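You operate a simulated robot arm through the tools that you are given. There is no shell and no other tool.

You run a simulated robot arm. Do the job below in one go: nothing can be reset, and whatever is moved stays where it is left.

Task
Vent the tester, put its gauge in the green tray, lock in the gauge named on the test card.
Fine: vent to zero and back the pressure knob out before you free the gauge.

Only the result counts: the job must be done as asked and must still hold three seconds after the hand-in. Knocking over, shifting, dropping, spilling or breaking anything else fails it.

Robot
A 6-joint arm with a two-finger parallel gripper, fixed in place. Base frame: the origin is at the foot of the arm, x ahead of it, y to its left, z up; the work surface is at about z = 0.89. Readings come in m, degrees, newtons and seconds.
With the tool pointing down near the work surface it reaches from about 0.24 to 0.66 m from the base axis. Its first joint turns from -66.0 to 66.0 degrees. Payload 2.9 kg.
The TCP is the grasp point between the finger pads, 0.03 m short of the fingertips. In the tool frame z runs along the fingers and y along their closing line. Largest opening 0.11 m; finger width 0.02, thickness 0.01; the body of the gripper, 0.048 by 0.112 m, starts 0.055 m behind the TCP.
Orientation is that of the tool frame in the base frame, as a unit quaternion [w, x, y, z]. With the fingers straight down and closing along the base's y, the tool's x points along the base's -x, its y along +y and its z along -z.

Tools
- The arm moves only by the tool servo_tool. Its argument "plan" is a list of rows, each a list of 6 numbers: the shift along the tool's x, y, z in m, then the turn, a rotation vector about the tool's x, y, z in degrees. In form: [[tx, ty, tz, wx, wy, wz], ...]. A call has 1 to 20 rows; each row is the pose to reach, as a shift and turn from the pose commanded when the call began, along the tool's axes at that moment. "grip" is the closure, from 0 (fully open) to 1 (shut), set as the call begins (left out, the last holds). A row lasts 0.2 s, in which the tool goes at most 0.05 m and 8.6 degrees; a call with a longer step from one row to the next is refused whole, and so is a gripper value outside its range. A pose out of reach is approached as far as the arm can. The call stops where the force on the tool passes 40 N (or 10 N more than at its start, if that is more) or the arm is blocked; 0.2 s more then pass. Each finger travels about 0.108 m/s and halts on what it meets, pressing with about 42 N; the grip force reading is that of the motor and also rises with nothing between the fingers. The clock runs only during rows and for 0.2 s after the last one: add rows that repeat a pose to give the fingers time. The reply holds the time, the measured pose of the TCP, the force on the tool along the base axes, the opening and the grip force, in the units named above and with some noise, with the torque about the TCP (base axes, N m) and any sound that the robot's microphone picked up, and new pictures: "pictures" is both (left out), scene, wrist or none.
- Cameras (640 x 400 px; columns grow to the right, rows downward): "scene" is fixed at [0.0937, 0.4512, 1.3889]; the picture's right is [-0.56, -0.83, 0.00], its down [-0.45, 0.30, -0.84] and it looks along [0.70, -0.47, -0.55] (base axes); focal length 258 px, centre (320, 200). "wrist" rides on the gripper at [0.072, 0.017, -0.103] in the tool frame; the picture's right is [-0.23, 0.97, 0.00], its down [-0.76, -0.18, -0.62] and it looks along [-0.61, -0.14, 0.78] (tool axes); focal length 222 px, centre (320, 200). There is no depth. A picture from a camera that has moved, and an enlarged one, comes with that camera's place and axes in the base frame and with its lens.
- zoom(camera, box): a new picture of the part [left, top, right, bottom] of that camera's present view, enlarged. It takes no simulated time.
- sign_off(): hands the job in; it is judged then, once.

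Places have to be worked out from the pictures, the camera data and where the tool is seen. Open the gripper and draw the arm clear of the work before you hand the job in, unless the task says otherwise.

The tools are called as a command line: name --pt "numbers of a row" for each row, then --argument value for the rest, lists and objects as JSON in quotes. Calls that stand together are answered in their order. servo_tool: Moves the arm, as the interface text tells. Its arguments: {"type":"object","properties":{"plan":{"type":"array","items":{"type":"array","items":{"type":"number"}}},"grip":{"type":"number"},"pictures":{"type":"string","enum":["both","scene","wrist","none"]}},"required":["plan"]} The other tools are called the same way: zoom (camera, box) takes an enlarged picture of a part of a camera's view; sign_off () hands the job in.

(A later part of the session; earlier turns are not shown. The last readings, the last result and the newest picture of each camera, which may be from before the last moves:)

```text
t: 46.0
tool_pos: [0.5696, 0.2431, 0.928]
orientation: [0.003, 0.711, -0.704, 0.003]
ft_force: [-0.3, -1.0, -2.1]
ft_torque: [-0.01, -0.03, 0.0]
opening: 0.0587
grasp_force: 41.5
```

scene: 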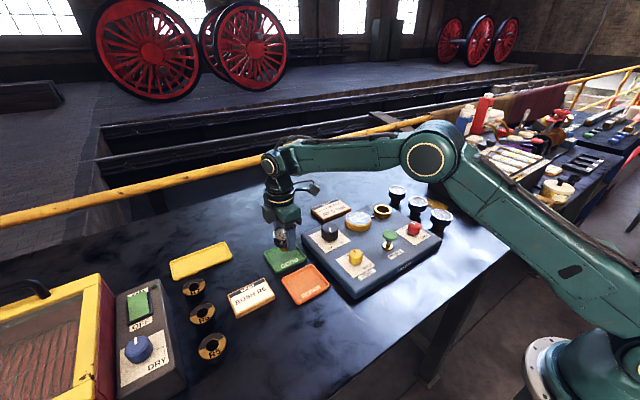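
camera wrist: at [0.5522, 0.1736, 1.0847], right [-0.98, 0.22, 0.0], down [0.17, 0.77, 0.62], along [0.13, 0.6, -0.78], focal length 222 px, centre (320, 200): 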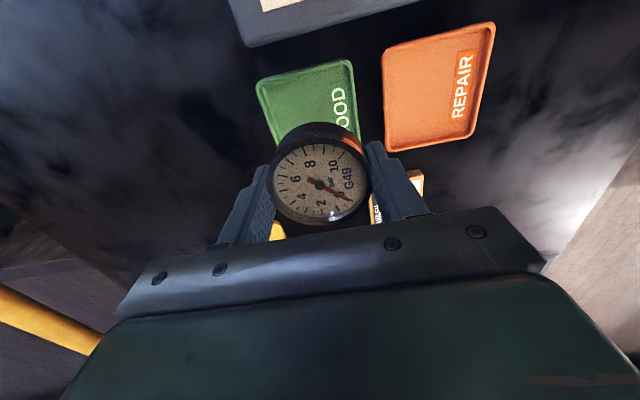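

servo_tool --pt "0 0 0.0015 0 0 0" --pt "0 0 0.003 0 0 0" --pt "0 0 0.003 0 0 0" --grip 1.0 --pictures "none"

zoom --camera "scene" --box '[260, 220, 320, 280]'

```text
t: 46.8
tool_pos: [0.5692, 0.2438, 0.9247]
orientation: [0.002, 0.71, -0.704, 0.002]
ft_force: [0.1, -0.3, -1.4]
ft_torque: [0.01, 0.0, 0.01]
opening: 0.0584
grasp_force: 42.5
```

```text
6.67 times, centred on (290, 250) of scene
camera zoom: at [0.0937, 0.4512, 1.3888], right [-0.56, -0.83, 0.0], down [-0.45, 0.3, -0.84], along [0.7, -0.47, -0.55], focal length 1720 px, centre (520, -133)
```

zoom: 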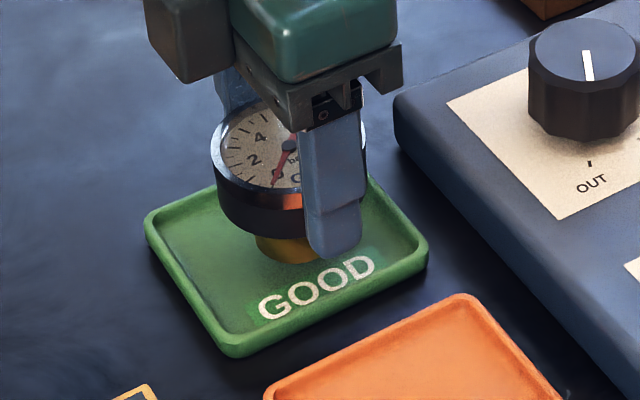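

Still no contact (force −1.4 N). Continue downward carefully.

servo_tool --pt "0 0 0.0015 0 0 0" --pt "0 0 0.003 0 0 0" --pt "0 0 0.003 0 0 0" --grip 1.0 --pictures "none"

```text
t: 47.5
tool_pos: [0.5683, 0.2413, 0.9223]
orientation: [0.002, 0.711, -0.703, 0.001]
ft_force: [0.4, 0.3, -2.4]
ft_torque: [-0.01, -0.02, 0.01]
opening: 0.0586
grasp_force: 41.9
```

servo_tool --pt "0 0 0.0015 0 0 0" --pt "0 0 0.003 0 0 0" --pt "0 0 0.003 0 0 0" --grip 1.0 --pictures "none"

zoom --camera "scene" --box '[260, 220, 320, 280]'

```text
t: 48.4
tool_pos: [0.5686, 0.2422, 0.9189]
orientation: [0.003, 0.711, -0.703, 0.001]
ft_force: [0.0, 0.2, -1.7]
ft_torque: [0.01, 0.01, -0.02]
opening: 0.0587
grasp_force: 41.8
```

```text
6.67 times, centred on (290, 250) of scene
camera zoom: at [0.0937, 0.4512, 1.3888], right [-0.56, -0.83, 0.0], down [-0.45, 0.3, -0.84], along [0.7, -0.47, -0.55], focal length 1720 px, centre (520, -133)
```

zoom: 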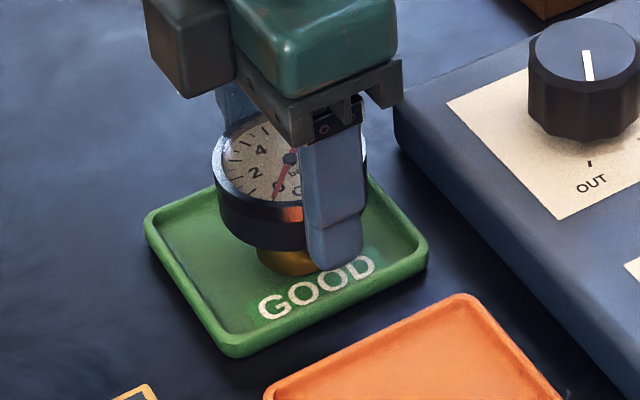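

Continue down; the stem extends about 2 cm below the fingertips so the fingers will stay above the rim.

servo_tool --pt "0 0 0.001 0 0 0" --pt "0 0 0.002 0 0 0" --pt "0 0 0.003 0 0 0" --pt "0 0 0.003 0 0 0" --grip 1.0 --pictures "none"

```text
t: 49.4
tool_pos: [0.5695, 0.2429, 0.9168]
orientation: [0.001, 0.711, -0.703, 0.002]
ft_force: [0.5, -1.3, 1.6]
ft_torque: [-0.08, 0.04, 0.0]
opening: 0.0588
grasp_force: 42.6
```

First contact (vertical force rose from −2 to +1.6 N). Release by opening modestly.

servo_tool --pt "0 0 0.0003 0 0 0" --pt "0 0 0.0003 0 0 0" --pt "0 0 0.0003 0 0 0" --grip 0.32

zoom --camera "scene" --box '[260, 220, 320, 280]'

```text
t: 50.1
tool_pos: [0.5705, 0.2425, 0.9165]
orientation: [0.002, 0.711, -0.703, 0.002]
ft_force: [-0.6, 0.5, -0.2]
ft_torque: [-0.02, 0.04, -0.04]
opening: 0.0748
grasp_force: 0.1
camera wrist: at [0.5528, 0.1713, 1.0197], right [-0.98, 0.22, 0.0], down [0.17, 0.77, 0.62], along [0.13, 0.6, -0.78], focal length 222 px, centre (320, 200)
```

scene: 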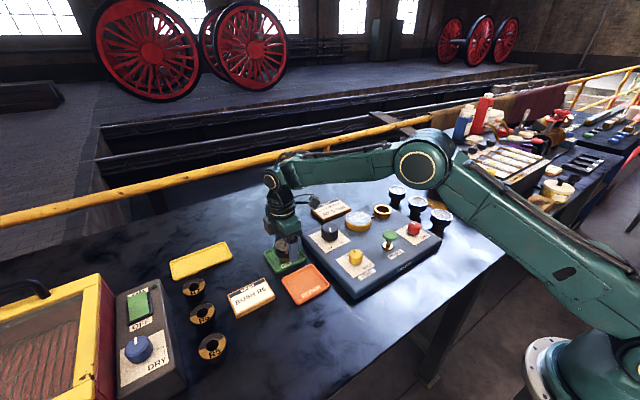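
wrist: 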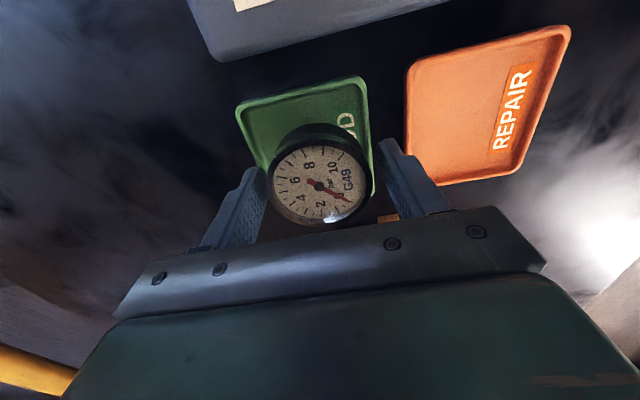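

```text
6.67 times, centred on (290, 250) of scene
camera zoom: at [0.0937, 0.4512, 1.3889], right [-0.56, -0.83, 0.0], down [-0.45, 0.3, -0.84], along [0.7, -0.47, -0.55], focal length 1720 px, centre (520, -133)
```

zoom: 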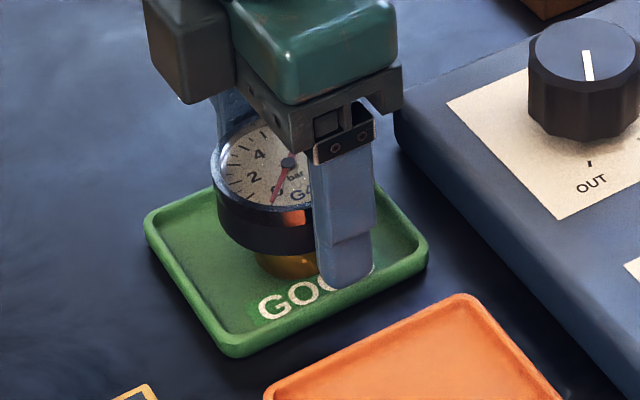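

G49 stands upright in the green tray and is released. Lift straight up and verify.

servo_tool --pt "0 0 -0.01 0 0 0" --pt "0 0 -0.03 0 0 0" --pt "0 0 -0.06 0 0 0" --pt "0 0 -0.09 0 0 0" --pt "0 0 -0.12 0 0 0" --pt "0 0 -0.12 0 0 0" --grip 0.32

zoom --camera "scene" --box '[250, 210, 340, 290]'

zoom --camera "wrist" --box '[160, 0, 480, 200]'

```text
t: 51.5
tool_pos: [0.569, 0.2419, 1.0338]
orientation: [0.002, 0.711, -0.703, 0.001]
ft_force: [-0.2, 0.3, -0.2]
ft_torque: [0.05, 0.0, -0.02]
opening: 0.0749
grasp_force: 0.1
camera wrist: at [0.5532, 0.171, 1.1382], right [-0.98, 0.22, 0.0], down [0.17, 0.77, 0.62], along [0.13, 0.6, -0.79], focal length 222 px, centre (320, 200)
```

scene: 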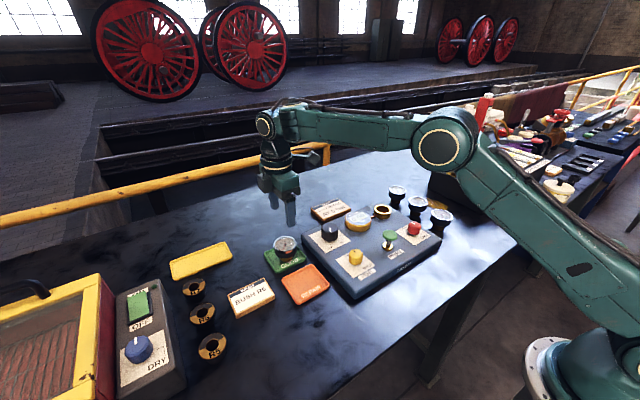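
wrist: 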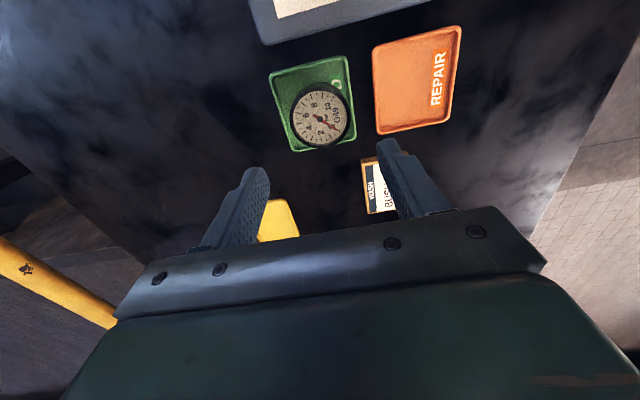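

```text
5.00 times, centred on (295, 250) of scene
camera zoom: at [0.0937, 0.4512, 1.3889], right [-0.56, -0.83, 0.0], down [-0.45, 0.3, -0.84], along [0.7, -0.47, -0.55], focal length 1290 px, centre (445, -50)
```

zoom: 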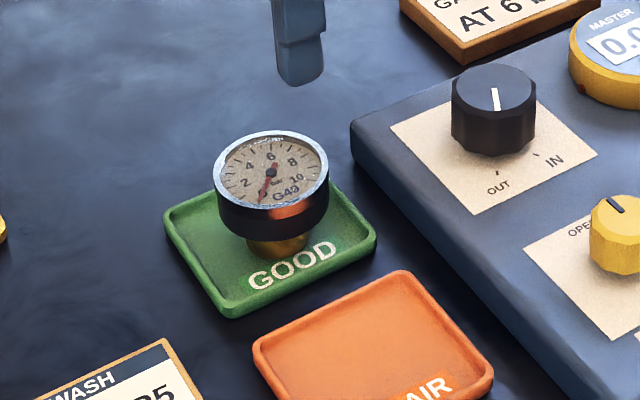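

```text
2.00 times, centred on (320, 100) of wrist
camera zoom: at [0.5532, 0.171, 1.1382], right [-0.98, 0.22, 0.0], down [0.17, 0.77, 0.62], along [0.13, 0.6, -0.79], focal length 444 px, centre (320, 400)
```

zoom: 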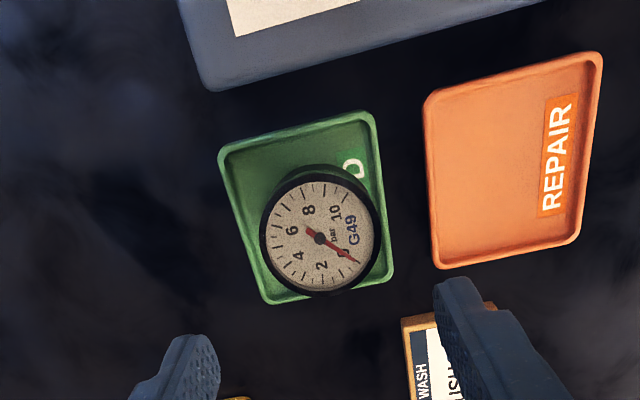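

G49 is sitting squarely in the GOOD tray. Now travel to above loose gauge G56 (≈(0.511, −0.225), top z≈0.909), rotating the gripper to +45° so the fingers fit between neighbouring gauges.

servo_tool --pt "0.02 0.003 0 0 0 0" --pt "0.06 0.008 0 0 0 4" --pt "0.1 0.014 0 0 0 8" --pt "0.14 0.02 0 0 0 12" --pt "0.18 0.025 0 0 0 16" --pt "0.22 0.03 0 0 0 20" --pt "0.26 0.036 0 0 0 24" --pt "0.3 0.041 0 0 0 28" --pt "0.34 0.047 0 0 0 32" --pt "0.38 0.052 0 0 0 36" --pt "0.42 0.058 0 0 0 41" --pt "0.45 0.0615 0 0 0 45.6" --pt "0.467 0.0639 0 0 0 45.6" --pt "0.467 0.0639 0 0 0 45.6" --grip 0.2

zoom --camera "wrist" --box '[160, 0, 480, 200]'

zoom --camera "scene" --box '[350, 150, 470, 240]'

```text
t: 54.5
tool_pos: [0.5119, -0.2256, 1.0391]
orientation: [-0.001, -0.382, 0.924, -0.001]
ft_force: [0.6, 0.0, 0.6]
ft_torque: [0.03, 0.04, -0.01]
opening: 0.088
grasp_force: 0.1
camera wrist: at [0.4485, -0.2637, 1.1425], right [-0.53, 0.85, 0.0], down [0.67, 0.42, 0.62], along [0.53, 0.33, -0.78], focal length 222 px, centre (320, 200)
```

scene: 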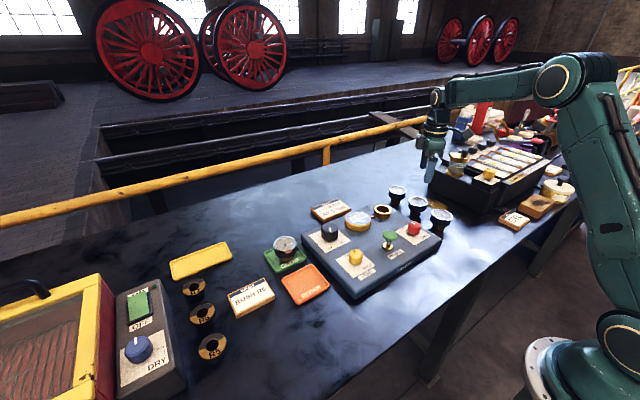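
wrist: 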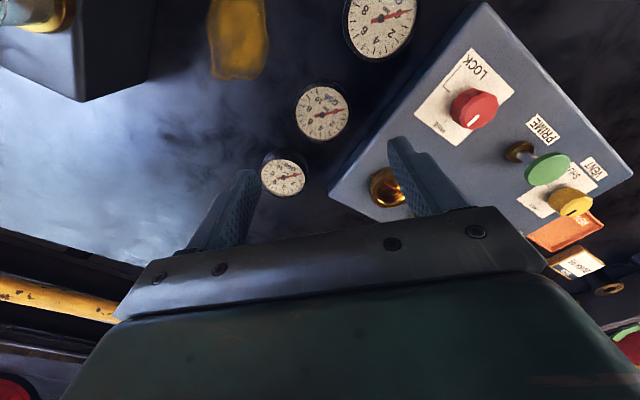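

```text
2.00 times, centred on (320, 100) of wrist
camera zoom: at [0.4485, -0.2637, 1.1425], right [-0.53, 0.85, 0.0], down [0.67, 0.42, 0.62], along [0.53, 0.33, -0.78], focal length 444 px, centre (320, 400)
```

zoom: 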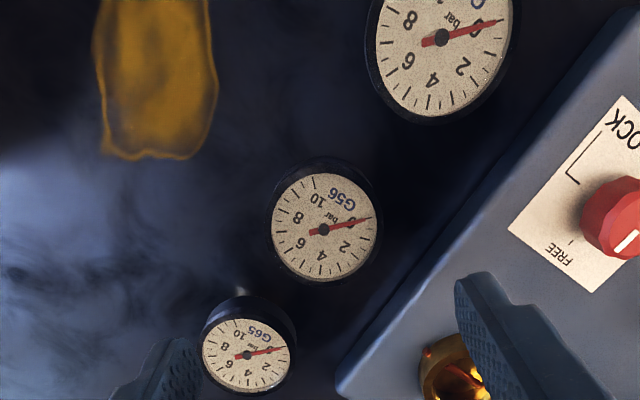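

```text
4.44 times, centred on (410, 195) of scene
camera zoom: at [0.0937, 0.4512, 1.3889], right [-0.56, -0.83, 0.0], down [-0.45, 0.3, -0.84], along [0.7, -0.47, -0.55], focal length 1146 px, centre (-80, 222)
```

zoom: 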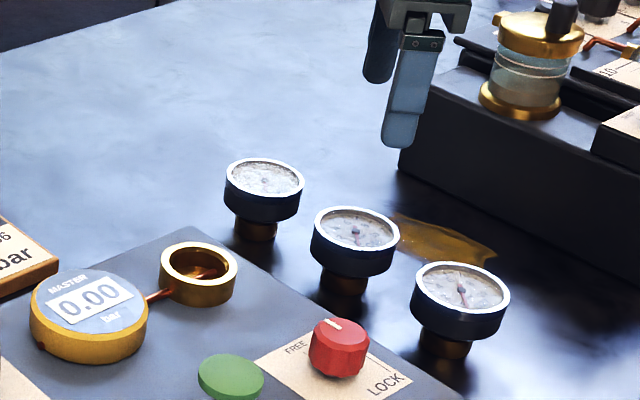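

G56 is directly below (dial label confirmed). Shift 2.5 mm along the finger line and descend to z≈0.955 for a final check.

servo_tool --pt "0 0.0025 0.03 0 0 0" --pt "0 0.0025 0.06 0 0 0" --pt "0 0.0025 0.083 0 0 0" --pt "0 0.0025 0.083 0 0 0" --grip 0.2

zoom --camera "wrist" --box '[200, 40, 460, 240]'

zoom --camera "scene" --box '[350, 150, 470, 240]'

```text
t: 55.5
tool_pos: [0.5088, -0.2205, 0.956]
orientation: [-0.001, -0.383, 0.924, -0.003]
ft_force: [0.5, 1.0, -0.1]
ft_torque: [0.01, 0.03, -0.01]
opening: 0.0878
grasp_force: 0.1
camera wrist: at [0.445, -0.2582, 1.0597], right [-0.53, 0.85, 0.0], down [0.66, 0.42, 0.62], along [0.53, 0.33, -0.78], focal length 222 px, centre (320, 200)
```

scene: 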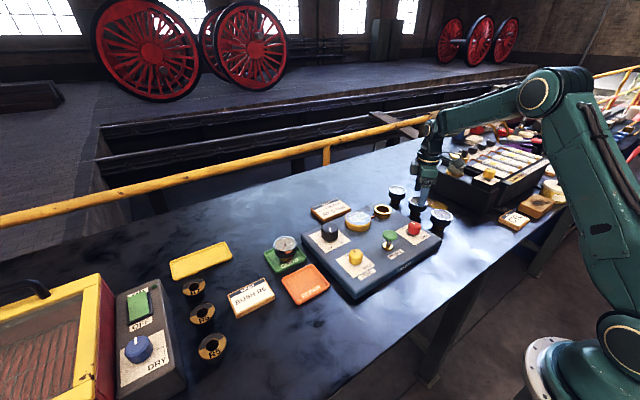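
wrist: 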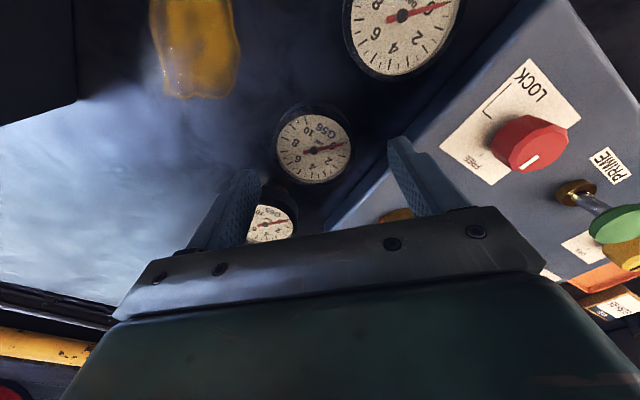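

```text
2.00 times, centred on (330, 140) of wrist
camera zoom: at [0.445, -0.2582, 1.0597], right [-0.53, 0.85, 0.0], down [0.66, 0.42, 0.62], along [0.53, 0.33, -0.78], focal length 444 px, centre (300, 320)
```

zoom: 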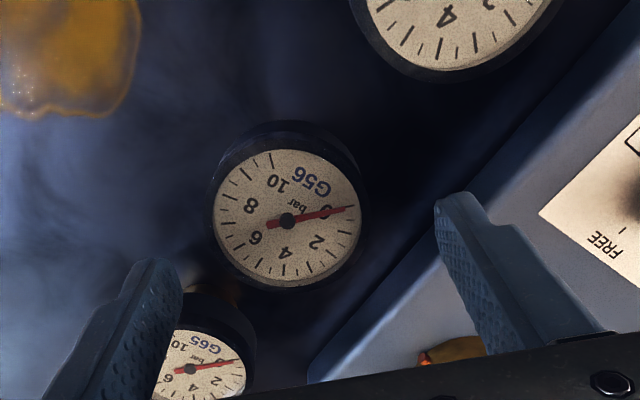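

```text
4.44 times, centred on (410, 195) of scene
camera zoom: at [0.0937, 0.4512, 1.3889], right [-0.56, -0.83, 0.0], down [-0.45, 0.3, -0.84], along [0.7, -0.47, -0.55], focal length 1146 px, centre (-80, 222)
```

zoom: 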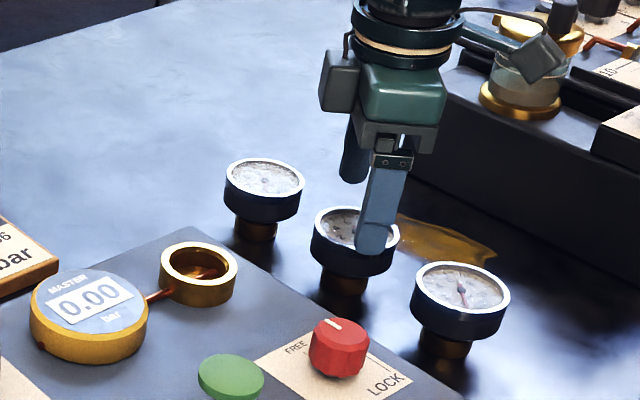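

G56 top z≈0.908; it's about 4 mm off along the finger line, so I'll correct that and lower so the pads straddle the body (TCP z≈0.9135).

servo_tool --pt "0 -0.004 0.01 0 0 0" --pt "0 -0.004 0.02 0 0 0" --pt "0 -0.004 0.03 0 0 0" --pt "0 -0.004 0.03 0 0 0" --grip 0.2

zoom --camera "wrist" --box '[200, 40, 460, 240]'

zoom --camera "scene" --box '[370, 160, 460, 230]'

```text
t: 56.5
tool_pos: [0.511, -0.2225, 0.9263]
orientation: [-0.001, -0.383, 0.924, -0.001]
ft_force: [0.3, 0.2, -0.1]
ft_torque: [0.02, 0.02, -0.08]
opening: 0.0879
grasp_force: 0.0
camera wrist: at [0.4487, -0.2611, 1.0303], right [-0.53, 0.85, 0.0], down [0.66, 0.42, 0.62], along [0.53, 0.33, -0.78], focal length 222 px, centre (320, 200)
```

scene: 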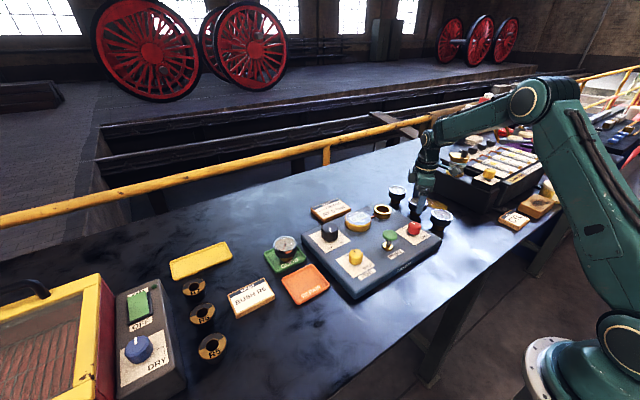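
wrist: 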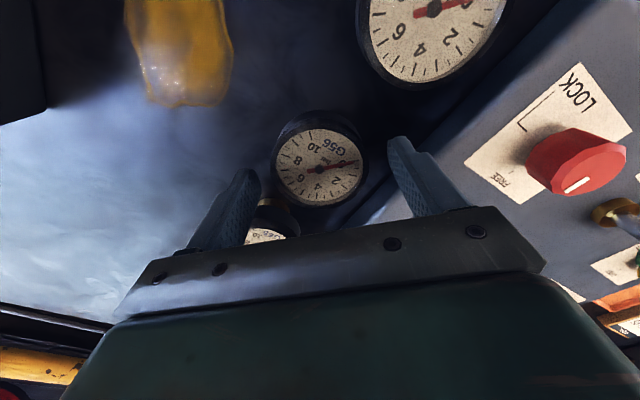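

```text
2.00 times, centred on (330, 140) of wrist
camera zoom: at [0.4487, -0.2611, 1.0303], right [-0.53, 0.85, 0.0], down [0.66, 0.42, 0.62], along [0.53, 0.33, -0.78], focal length 444 px, centre (300, 320)
```

zoom: 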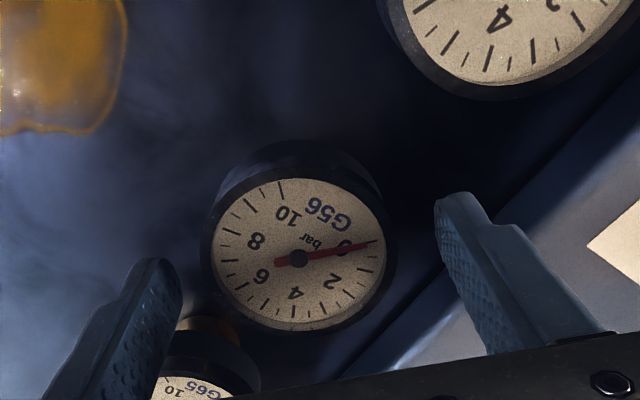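

```text
5.71 times, centred on (415, 195) of scene
camera zoom: at [0.0937, 0.4512, 1.3889], right [-0.56, -0.83, 0.0], down [-0.45, 0.3, -0.84], along [0.7, -0.47, -0.55], focal length 1474 px, centre (-223, 229)
```

zoom: 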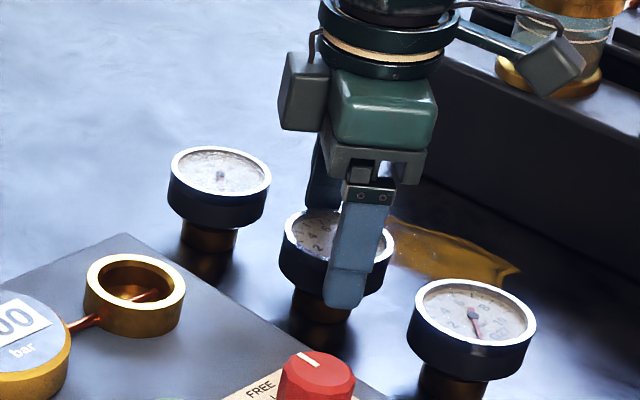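

Pivot is centred laterally. Lower the remaining 12.5 mm and compare with the in-hand reference I saw for G49 (pivot at (299,283) in this zoom).

servo_tool --pt "0 0 0.006 0 0 0" --pt "0 0 0.012 0 0 0" --pt "0 0 0.012 0 0 0" --grip 0.2 --pictures "none"

zoom --camera "wrist" --box '[200, 40, 460, 240]'

zoom --camera "scene" --box '[370, 160, 460, 230]'

```text
t: 57.4
tool_pos: [0.5087, -0.2241, 0.9146]
orientation: [-0.001, -0.382, 0.924, -0.002]
ft_force: [-0.3, 0.3, 0.3]
ft_torque: [0.0, 0.05, 0.01]
opening: 0.0882
grasp_force: 0.0
```

```text
2.00 times, centred on (330, 140) of wrist
camera zoom: at [0.4471, -0.2619, 1.0181], right [-0.53, 0.85, 0.0], down [0.66, 0.42, 0.62], along [0.53, 0.33, -0.78], focal length 444 px, centre (300, 320)
```

zoom: 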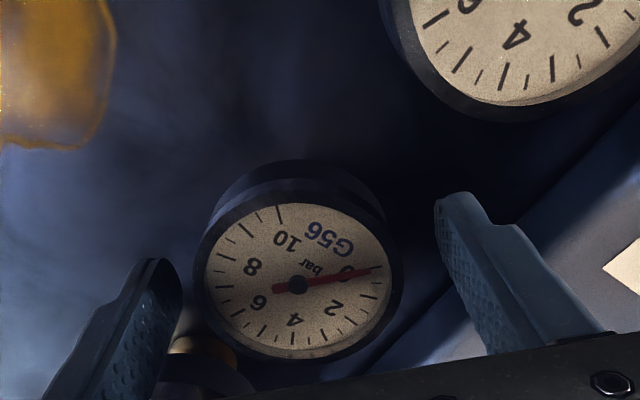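

```text
5.71 times, centred on (415, 195) of scene
camera zoom: at [0.0937, 0.4512, 1.3889], right [-0.56, -0.83, 0.0], down [-0.45, 0.3, -0.84], along [0.7, -0.47, -0.55], focal length 1474 px, centre (-223, 229)
```

zoom: 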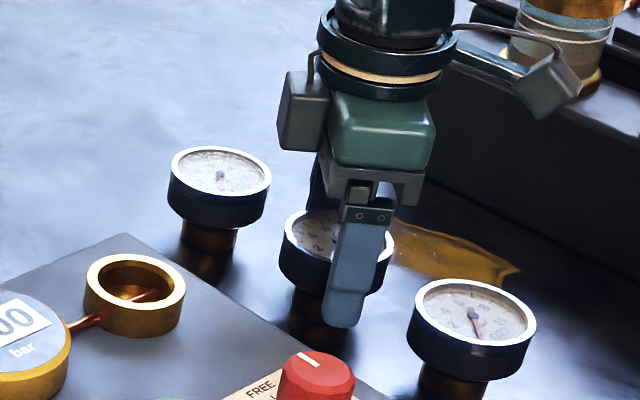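

The view matches the G49 grasp reference. Closing on G56.

servo_tool --pt "0 0 0 0 0 0" --pt "0 0 0 0 0 0" --pt "0 0 0 0 0 0" --grip 1.0 --pictures "none"

zoom --camera "wrist" --box '[200, 40, 460, 240]'

zoom --camera "scene" --box '[370, 160, 460, 230]'

```text
t: 58.1
tool_pos: [0.5105, -0.2235, 0.9141]
orientation: [-0.001, -0.383, 0.924, -0.003]
ft_force: [0.4, -0.5, 0.4]
ft_torque: [-0.05, 0.03, -0.02]
opening: 0.0593
grasp_force: 42.4
```

```text
2.00 times, centred on (330, 140) of wrist
camera zoom: at [0.4471, -0.2619, 1.0182], right [-0.53, 0.85, 0.0], down [0.66, 0.42, 0.62], along [0.53, 0.33, -0.78], focal length 444 px, centre (300, 320)
```

zoom: 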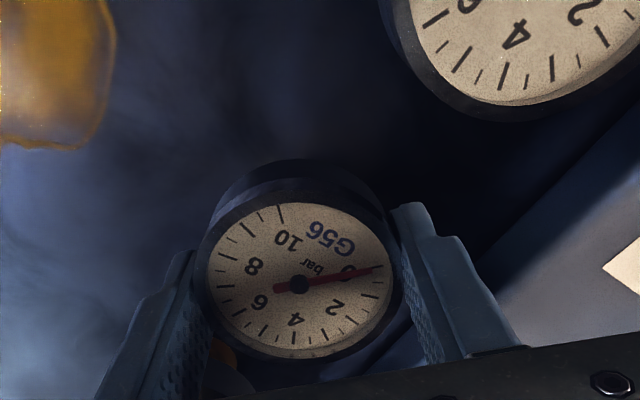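

```text
5.71 times, centred on (415, 195) of scene
camera zoom: at [0.0937, 0.4512, 1.3889], right [-0.56, -0.83, 0.0], down [-0.45, 0.3, -0.84], along [0.7, -0.47, -0.55], focal length 1474 px, centre (-223, 229)
```

zoom: 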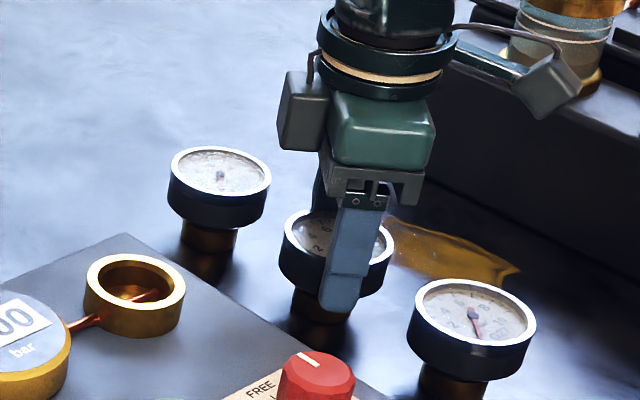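

G56 gripped identically. Lift it clear first.

servo_tool --pt "0 0 -0.01 0 0 0" --pt "0 0 -0.03 0 0 0" --pt "0 0 -0.06 0 0 0" --pt "0 0 -0.1 0 0 0" --pt "-0.025 0.0143 -0.1 0 0 0" --pt "-0.05 0.0287 -0.1 0 0 0" --pt "-0.075 0.043 -0.1 0 0 0" --pt "-0.1 0.0573 -0.1 0 0 0" --pt "-0.1156 0.0663 -0.1 0 0 0" --pt "-0.1156 0.0663 -0.1 0 0 0" --pt "-0.1156 0.0663 -0.1 0 0 0" --grip 1.0

zoom --camera "wrist" --box '[160, 0, 480, 200]'

zoom --camera "scene" --box '[340, 140, 460, 240]'

```text
t: 60.5
tool_pos: [0.5483, -0.0952, 1.0131]
orientation: [-0.001, -0.384, 0.924, -0.003]
ft_force: [0.0, -0.2, -2.5]
ft_torque: [0.0, 0.03, 0.02]
opening: 0.0589
grasp_force: 41.8
camera wrist: at [0.4848, -0.1328, 1.1166], right [-0.53, 0.85, 0.0], down [0.66, 0.42, 0.62], along [0.53, 0.33, -0.78], focal length 222 px, centre (320, 200)
```

scene: 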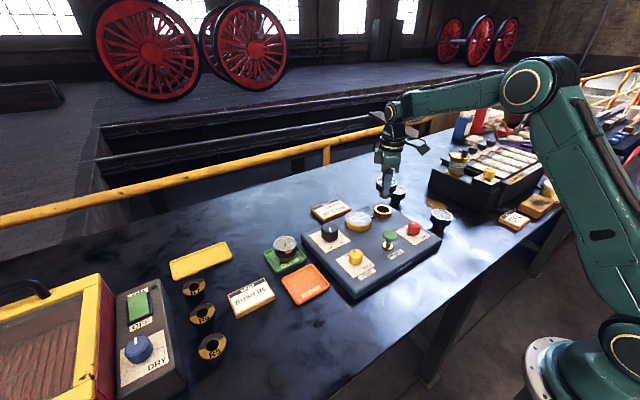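
wrist: 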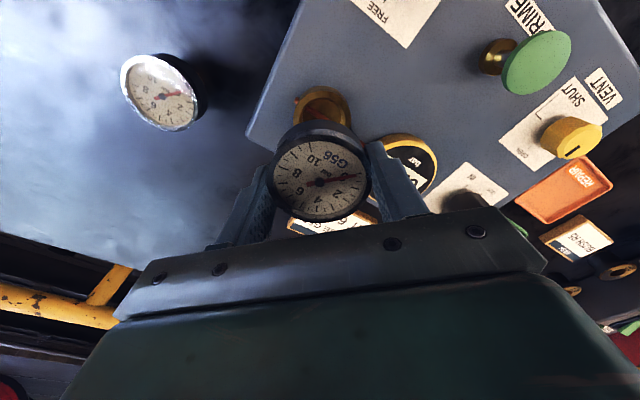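

```text
2.00 times, centred on (320, 100) of wrist
camera zoom: at [0.4848, -0.1328, 1.1166], right [-0.53, 0.85, 0.0], down [0.66, 0.42, 0.62], along [0.53, 0.33, -0.78], focal length 444 px, centre (320, 400)
```

zoom: 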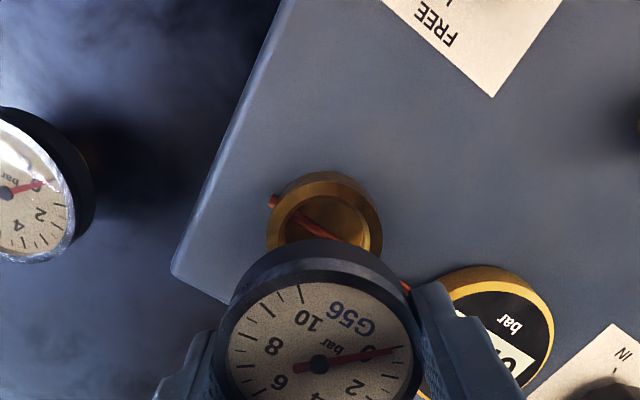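

```text
4.00 times, centred on (400, 190) of scene
camera zoom: at [0.0937, 0.4512, 1.3889], right [-0.56, -0.83, 0.0], down [-0.45, 0.3, -0.84], along [0.7, -0.47, -0.55], focal length 1032 px, centre (0, 240)
```

zoom: 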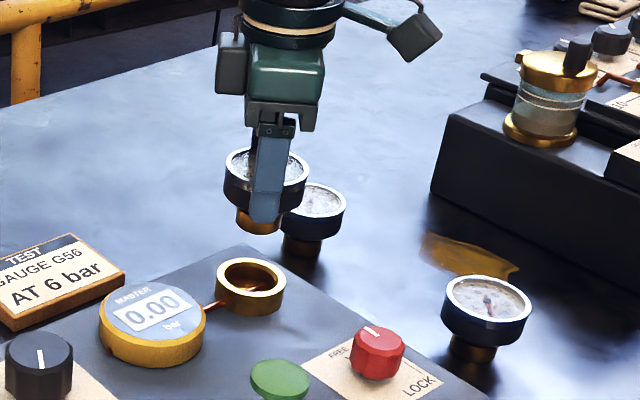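

The rim position relative to the G49 lift-out reference suggests I'm about 4 mm off in +x. I'll correct and lower to hover just above the port, then re-check.

servo_tool --pt "0.0035 0.003 0.01 0 0 0" --pt "0.0035 0.003 0.025 0 0 0" --pt "0.0035 0.003 0.025 0 0 0" --grip 1.0

zoom --camera "wrist" --box '[160, 0, 480, 200]'

zoom --camera "scene" --box '[350, 170, 430, 230]'

```text
t: 61.4
tool_pos: [0.5406, -0.0975, 0.9878]
orientation: [-0.001, -0.383, 0.924, -0.001]
ft_force: [0.2, -0.5, -1.8]
ft_torque: [-0.01, 0.03, 0.01]
opening: 0.0591
grasp_force: 41.6
camera wrist: at [0.4773, -0.1347, 1.091], right [-0.53, 0.85, 0.0], down [0.67, 0.42, 0.62], along [0.53, 0.33, -0.78], focal length 222 px, centre (320, 200)
```

scene: 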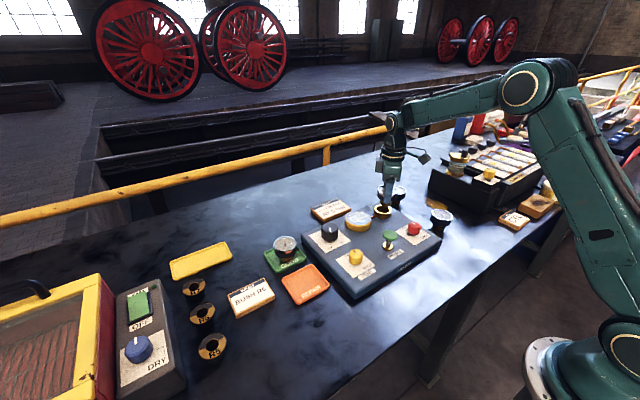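
wrist: 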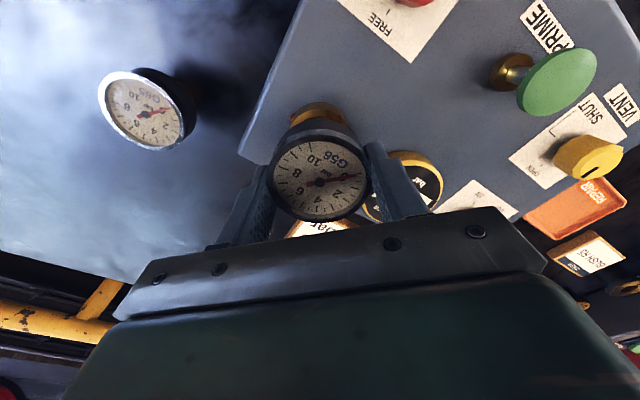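

```text
2.00 times, centred on (320, 100) of wrist
camera zoom: at [0.4773, -0.1347, 1.091], right [-0.53, 0.85, 0.0], down [0.67, 0.42, 0.62], along [0.53, 0.33, -0.78], focal length 444 px, centre (320, 400)
```

zoom: 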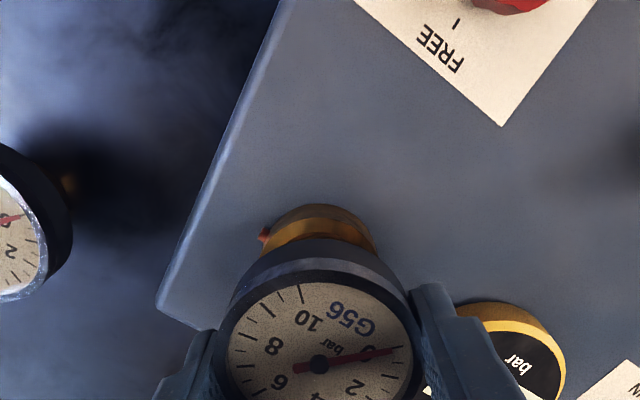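

```text
6.67 times, centred on (390, 200) of scene
camera zoom: at [0.0937, 0.4512, 1.3889], right [-0.56, -0.83, 0.0], down [-0.45, 0.3, -0.84], along [0.7, -0.47, -0.55], focal length 1720 px, centre (-147, 200)
```

zoom: 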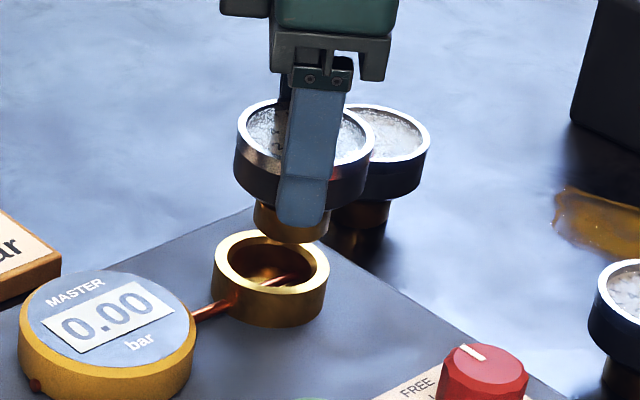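

Measured pose and the scene view both say I overshot slightly; shifting by about (+3, +2.4) mm and re-reading.

servo_tool --pt "-0.0038 -0.0006 0 0 0 0" --pt "-0.0038 -0.0006 0 0 0 0" --pt "-0.0038 -0.0006 0 0 0 0" --grip 1.0 --pictures "none"

zoom --camera "wrist" --box '[160, 0, 480, 200]'

zoom --camera "scene" --box '[350, 170, 430, 230]'

servo_tool --pt "0 0 0 0 0 0" --grip 1.0 --pictures "none"

servo_tool --pt "0 0 0 0 0 0" --grip 1.0 --pictures "none"

```text
t: 62.1
tool_pos: [0.5445, -0.0953, 0.9867]
orientation: [-0.001, -0.383, 0.924, -0.003]
ft_force: [0.3, -0.1, -2.1]
ft_torque: [0.0, -0.01, 0.0]
opening: 0.0591
grasp_force: 42.0
```

```text
2.00 times, centred on (320, 100) of wrist
camera zoom: at [0.4808, -0.1325, 1.0914], right [-0.53, 0.85, 0.0], down [0.66, 0.42, 0.62], along [0.53, 0.33, -0.78], focal length 444 px, centre (320, 400)
```

zoom: 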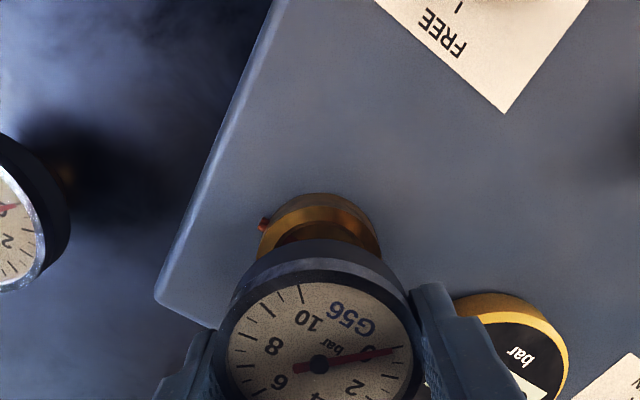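

```text
6.67 times, centred on (390, 200) of scene
camera zoom: at [0.0937, 0.4512, 1.3889], right [-0.56, -0.83, 0.0], down [-0.45, 0.3, -0.84], along [0.7, -0.47, -0.55], focal length 1720 px, centre (-147, 200)
```

zoom: 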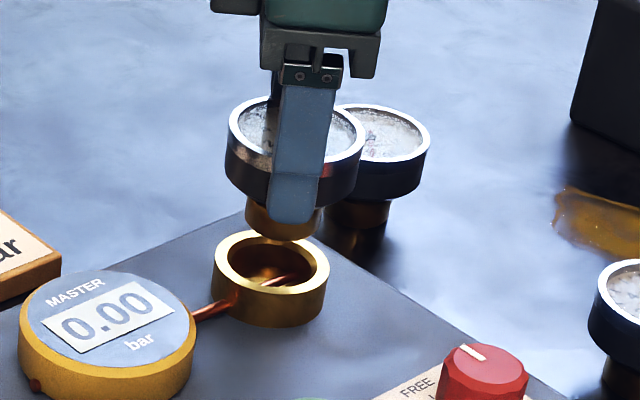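

```text
t: 62.5
tool_pos: [0.5447, -0.0938, 0.9866]
orientation: [0.0, -0.383, 0.924, -0.003]
ft_force: [-0.5, -0.7, -1.1]
ft_torque: [-0.05, 0.02, 0.0]
opening: 0.059
grasp_force: 42.1
```

```text
t: 63.0
tool_pos: [0.5449, -0.0947, 0.9875]
orientation: [-0.001, -0.383, 0.924, -0.002]
ft_force: [-0.8, 0.2, -2.5]
ft_torque: [-0.01, -0.01, 0.03]
opening: 0.059
grasp_force: 41.5
```

Now averaged at (0.5447, −0.0946), matching the seat reference. Lower slowly into the port.

servo_tool --pt "0 0 0.006 0 0 0" --pt "0 0 0.012 0 0 0" --pt "0 0 0.018 0 0 0" --pt "0 0 0.022 0 0 0" --pt "0 0 0.022 0 0 0" --grip 1.0 --pictures "none"

zoom --camera "scene" --box '[350, 170, 430, 230]'

```text
t: 64.2
tool_pos: [0.5447, -0.0965, 0.9655]
orientation: [-0.002, -0.383, 0.924, -0.002]
ft_force: [-0.1, -0.3, -2.4]
ft_torque: [0.03, 0.02, 0.0]
opening: 0.0588
grasp_force: 41.7
```

```text
6.67 times, centred on (390, 200) of scene
camera zoom: at [0.0937, 0.4512, 1.3889], right [-0.56, -0.83, 0.0], down [-0.45, 0.3, -0.84], along [0.7, -0.47, -0.55], focal length 1720 px, centre (-147, 200)
```

zoom: 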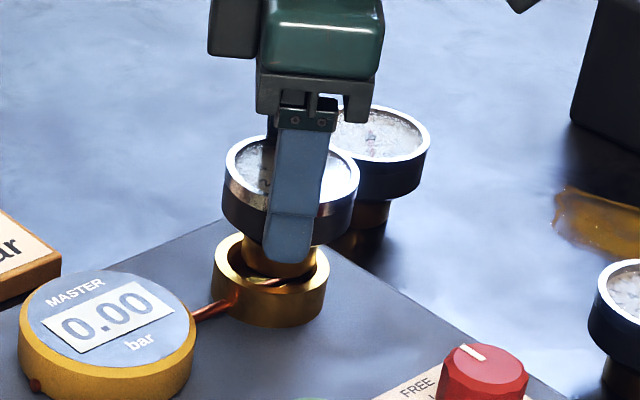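

The stem is at the rim; I'll zoom closely to judge centring before going further.

zoom --camera "scene" --box '[370, 185, 400, 215]'

zoom --camera "wrist" --box '[260, 90, 380, 190]'

```text
13.33 times, centred on (385, 200) of scene
camera zoom: at [0.0937, 0.4512, 1.3889], right [-0.56, -0.83, 0.0], down [-0.45, 0.3, -0.84], along [0.7, -0.47, -0.55], focal length 3439 px, centre (-547, 200)
```

zoom: 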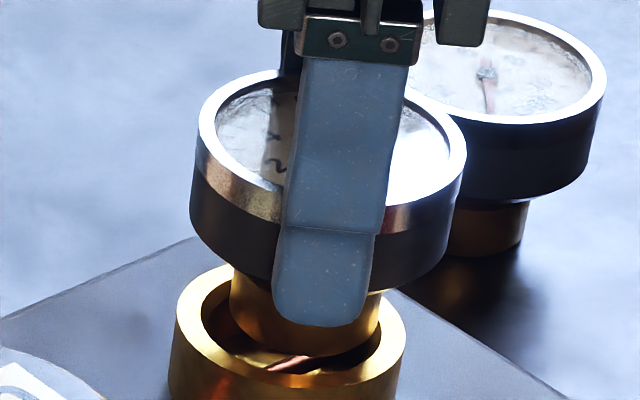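

```text
4.00 times, centred on (320, 140) of wrist
camera zoom: at [0.4809, -0.1342, 1.0695], right [-0.53, 0.85, 0.0], down [0.66, 0.42, 0.62], along [0.53, 0.33, -0.78], focal length 888 px, centre (320, 440)
```

zoom: 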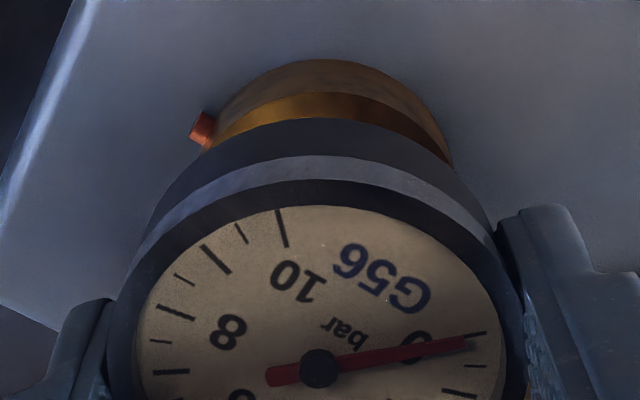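

The stem is about 3 mm off the port centre (toward the scene's right); correct with a small shift, then view again.

servo_tool --pt "-0.0014 0.001 0 0 0 0" --pt "-0.0027 0.002 0 0 0 0" --pt "-0.0027 0.002 0 0 0 0" --grip 1.0 --pictures "none"

zoom --camera "scene" --box '[370, 185, 400, 215]'

zoom --camera "wrist" --box '[260, 90, 380, 190]'

```text
t: 65.0
tool_pos: [0.5445, -0.0928, 0.9669]
orientation: [-0.001, -0.383, 0.924, -0.001]
ft_force: [-0.1, 0.2, -1.3]
ft_torque: [-0.04, -0.01, 0.01]
opening: 0.0591
grasp_force: 42.2
```

```text
13.33 times, centred on (385, 200) of scene
camera zoom: at [0.0937, 0.4512, 1.3889], right [-0.56, -0.83, 0.0], down [-0.45, 0.3, -0.84], along [0.7, -0.47, -0.55], focal length 3439 px, centre (-547, 200)
```

zoom: 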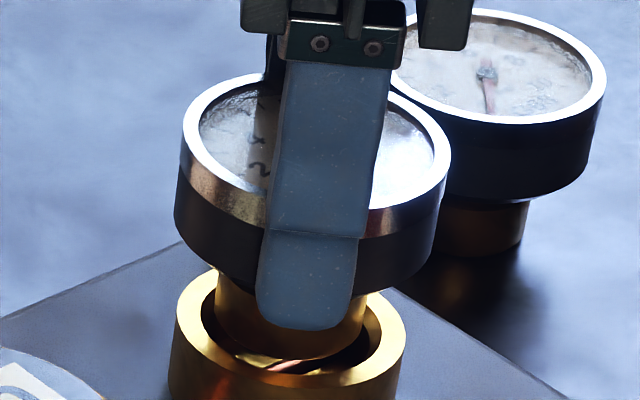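

```text
4.00 times, centred on (320, 140) of wrist
camera zoom: at [0.4821, -0.1304, 1.0692], right [-0.53, 0.85, 0.0], down [0.66, 0.42, 0.62], along [0.53, 0.33, -0.78], focal length 888 px, centre (320, 440)
```

zoom: 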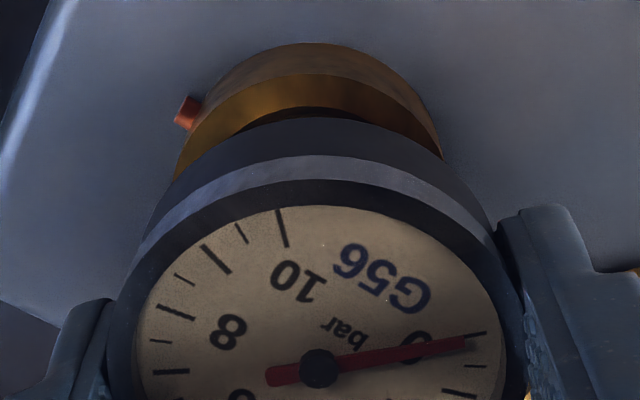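

Laterally centred in the scene view now; the wrist view suggests ~1.5 mm back along the finger line. Apply and lower gently, watching force.

servo_tool --pt "-0.0003 -0.0013 0 0 0 0" --pt "-0.0003 -0.0013 0.003 0 0 0" --pt "-0.0003 -0.0013 0.006 0 0 0" --pt "-0.0003 -0.0013 0.006 0 0 0" --grip 1.0 --pictures "none"

zoom --camera "scene" --box '[370, 185, 400, 215]'

zoom --camera "wrist" --box '[260, 90, 380, 190]'

```text
t: 66.0
tool_pos: [0.546, -0.0933, 0.9629]
orientation: [0.0, -0.382, 0.924, -0.003]
ft_force: [-4.9, 0.5, 12.8]
ft_torque: [0.14, 0.04, 0.02]
opening: 0.0589
grasp_force: 42.9
```

```text
13.33 times, centred on (385, 200) of scene
camera zoom: at [0.0933, 0.4513, 1.3889], right [-0.56, -0.83, 0.0], down [-0.45, 0.3, -0.84], along [0.7, -0.47, -0.55], focal length 3439 px, centre (-547, 200)
```

zoom: 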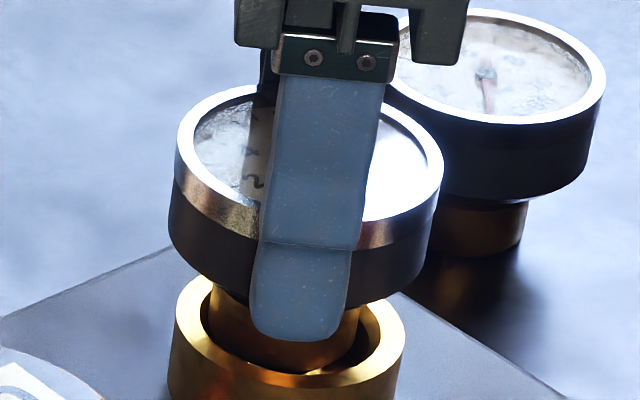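

```text
4.00 times, centred on (320, 140) of wrist
camera zoom: at [0.4832, -0.1307, 1.0649], right [-0.53, 0.85, -0.01], down [0.66, 0.42, 0.62], along [0.53, 0.33, -0.78], focal length 888 px, centre (320, 440)
```

zoom: 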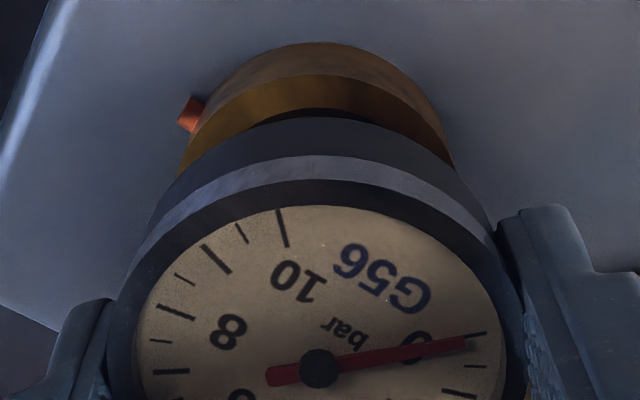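

Contact felt at the rim's (+x,+y) side (12.8 N up, −x push, torque agrees). Back up 2 mm, shift (−2.2, −1.6) mm, and try again.

servo_tool --pt "0 0 -0.003 0 0 0" --pt "0.0014 0.0002 -0.003 0 0 0" --pt "0.0027 0.0004 -0.003 0 0 0" --pt "0.0027 0.0004 -0.001 0 0 0" --pt "0.0027 0.0004 0.001 0 0 0" --pt "0.0027 0.0004 0.001 0 0 0" --grip 1.0 --pictures "none"

zoom --camera "scene" --box '[370, 185, 400, 215]'

```text
t: 67.3
tool_pos: [0.5447, -0.0935, 0.959]
orientation: [-0.001, -0.382, 0.924, -0.001]
ft_force: [-0.4, 0.2, -1.9]
ft_torque: [-0.03, 0.01, 0.04]
opening: 0.0592
grasp_force: 41.9
```

```text
13.33 times, centred on (385, 200) of scene
camera zoom: at [0.0937, 0.4512, 1.3889], right [-0.56, -0.83, 0.0], down [-0.45, 0.3, -0.84], along [0.7, -0.47, -0.55], focal length 3439 px, centre (-547, 200)
```

zoom: 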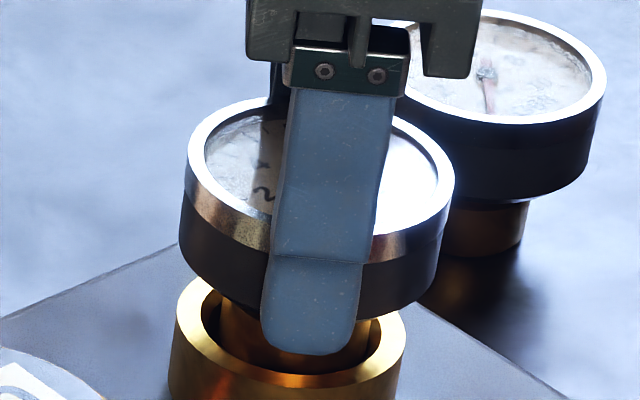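

Now no contact at a lower height, so the stem is inside the port. Continue down toward the seat height (~0.946).

servo_tool --pt "0 0 0.003 0 0 0" --pt "0 0 0.006 0 0 0" --pt "0 0 0.009 0 0 0" --pt "0 0 0.009 0 0 0" --grip 1.0 --pictures "none"

zoom --camera "scene" --box '[370, 185, 400, 215]'

```text
t: 68.3
tool_pos: [0.5455, -0.0941, 0.9486]
orientation: [-0.001, -0.382, 0.924, -0.001]
ft_force: [-0.6, -0.1, -2.1]
ft_torque: [0.0, 0.0, 0.02]
opening: 0.0591
grasp_force: 41.3
```

```text
13.33 times, centred on (385, 200) of scene
camera zoom: at [0.0937, 0.4512, 1.3889], right [-0.56, -0.83, 0.0], down [-0.45, 0.3, -0.84], along [0.7, -0.47, -0.55], focal length 3439 px, centre (-547, 200)
```

zoom: 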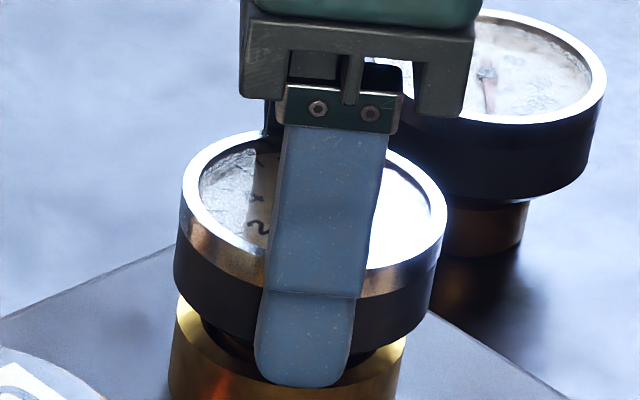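

Sliding in freely. Continue in 1 mm steps until it seats.

servo_tool --pt "0 0 0.001 0 0 0" --pt "0 0 0.002 0 0 0" --pt "0 0 0.003 0 0 0" --pt "0 0 0.003 0 0 0" --grip 1.0 --pictures "none"

```text
t: 69.3
tool_pos: [0.5455, -0.0932, 0.9489]
orientation: [0.0, -0.383, 0.924, -0.003]
ft_force: [-3.2, 5.4, 18.8]
ft_torque: [0.27, 0.42, -0.04]
opening: 0.0588
grasp_force: 41.4
```

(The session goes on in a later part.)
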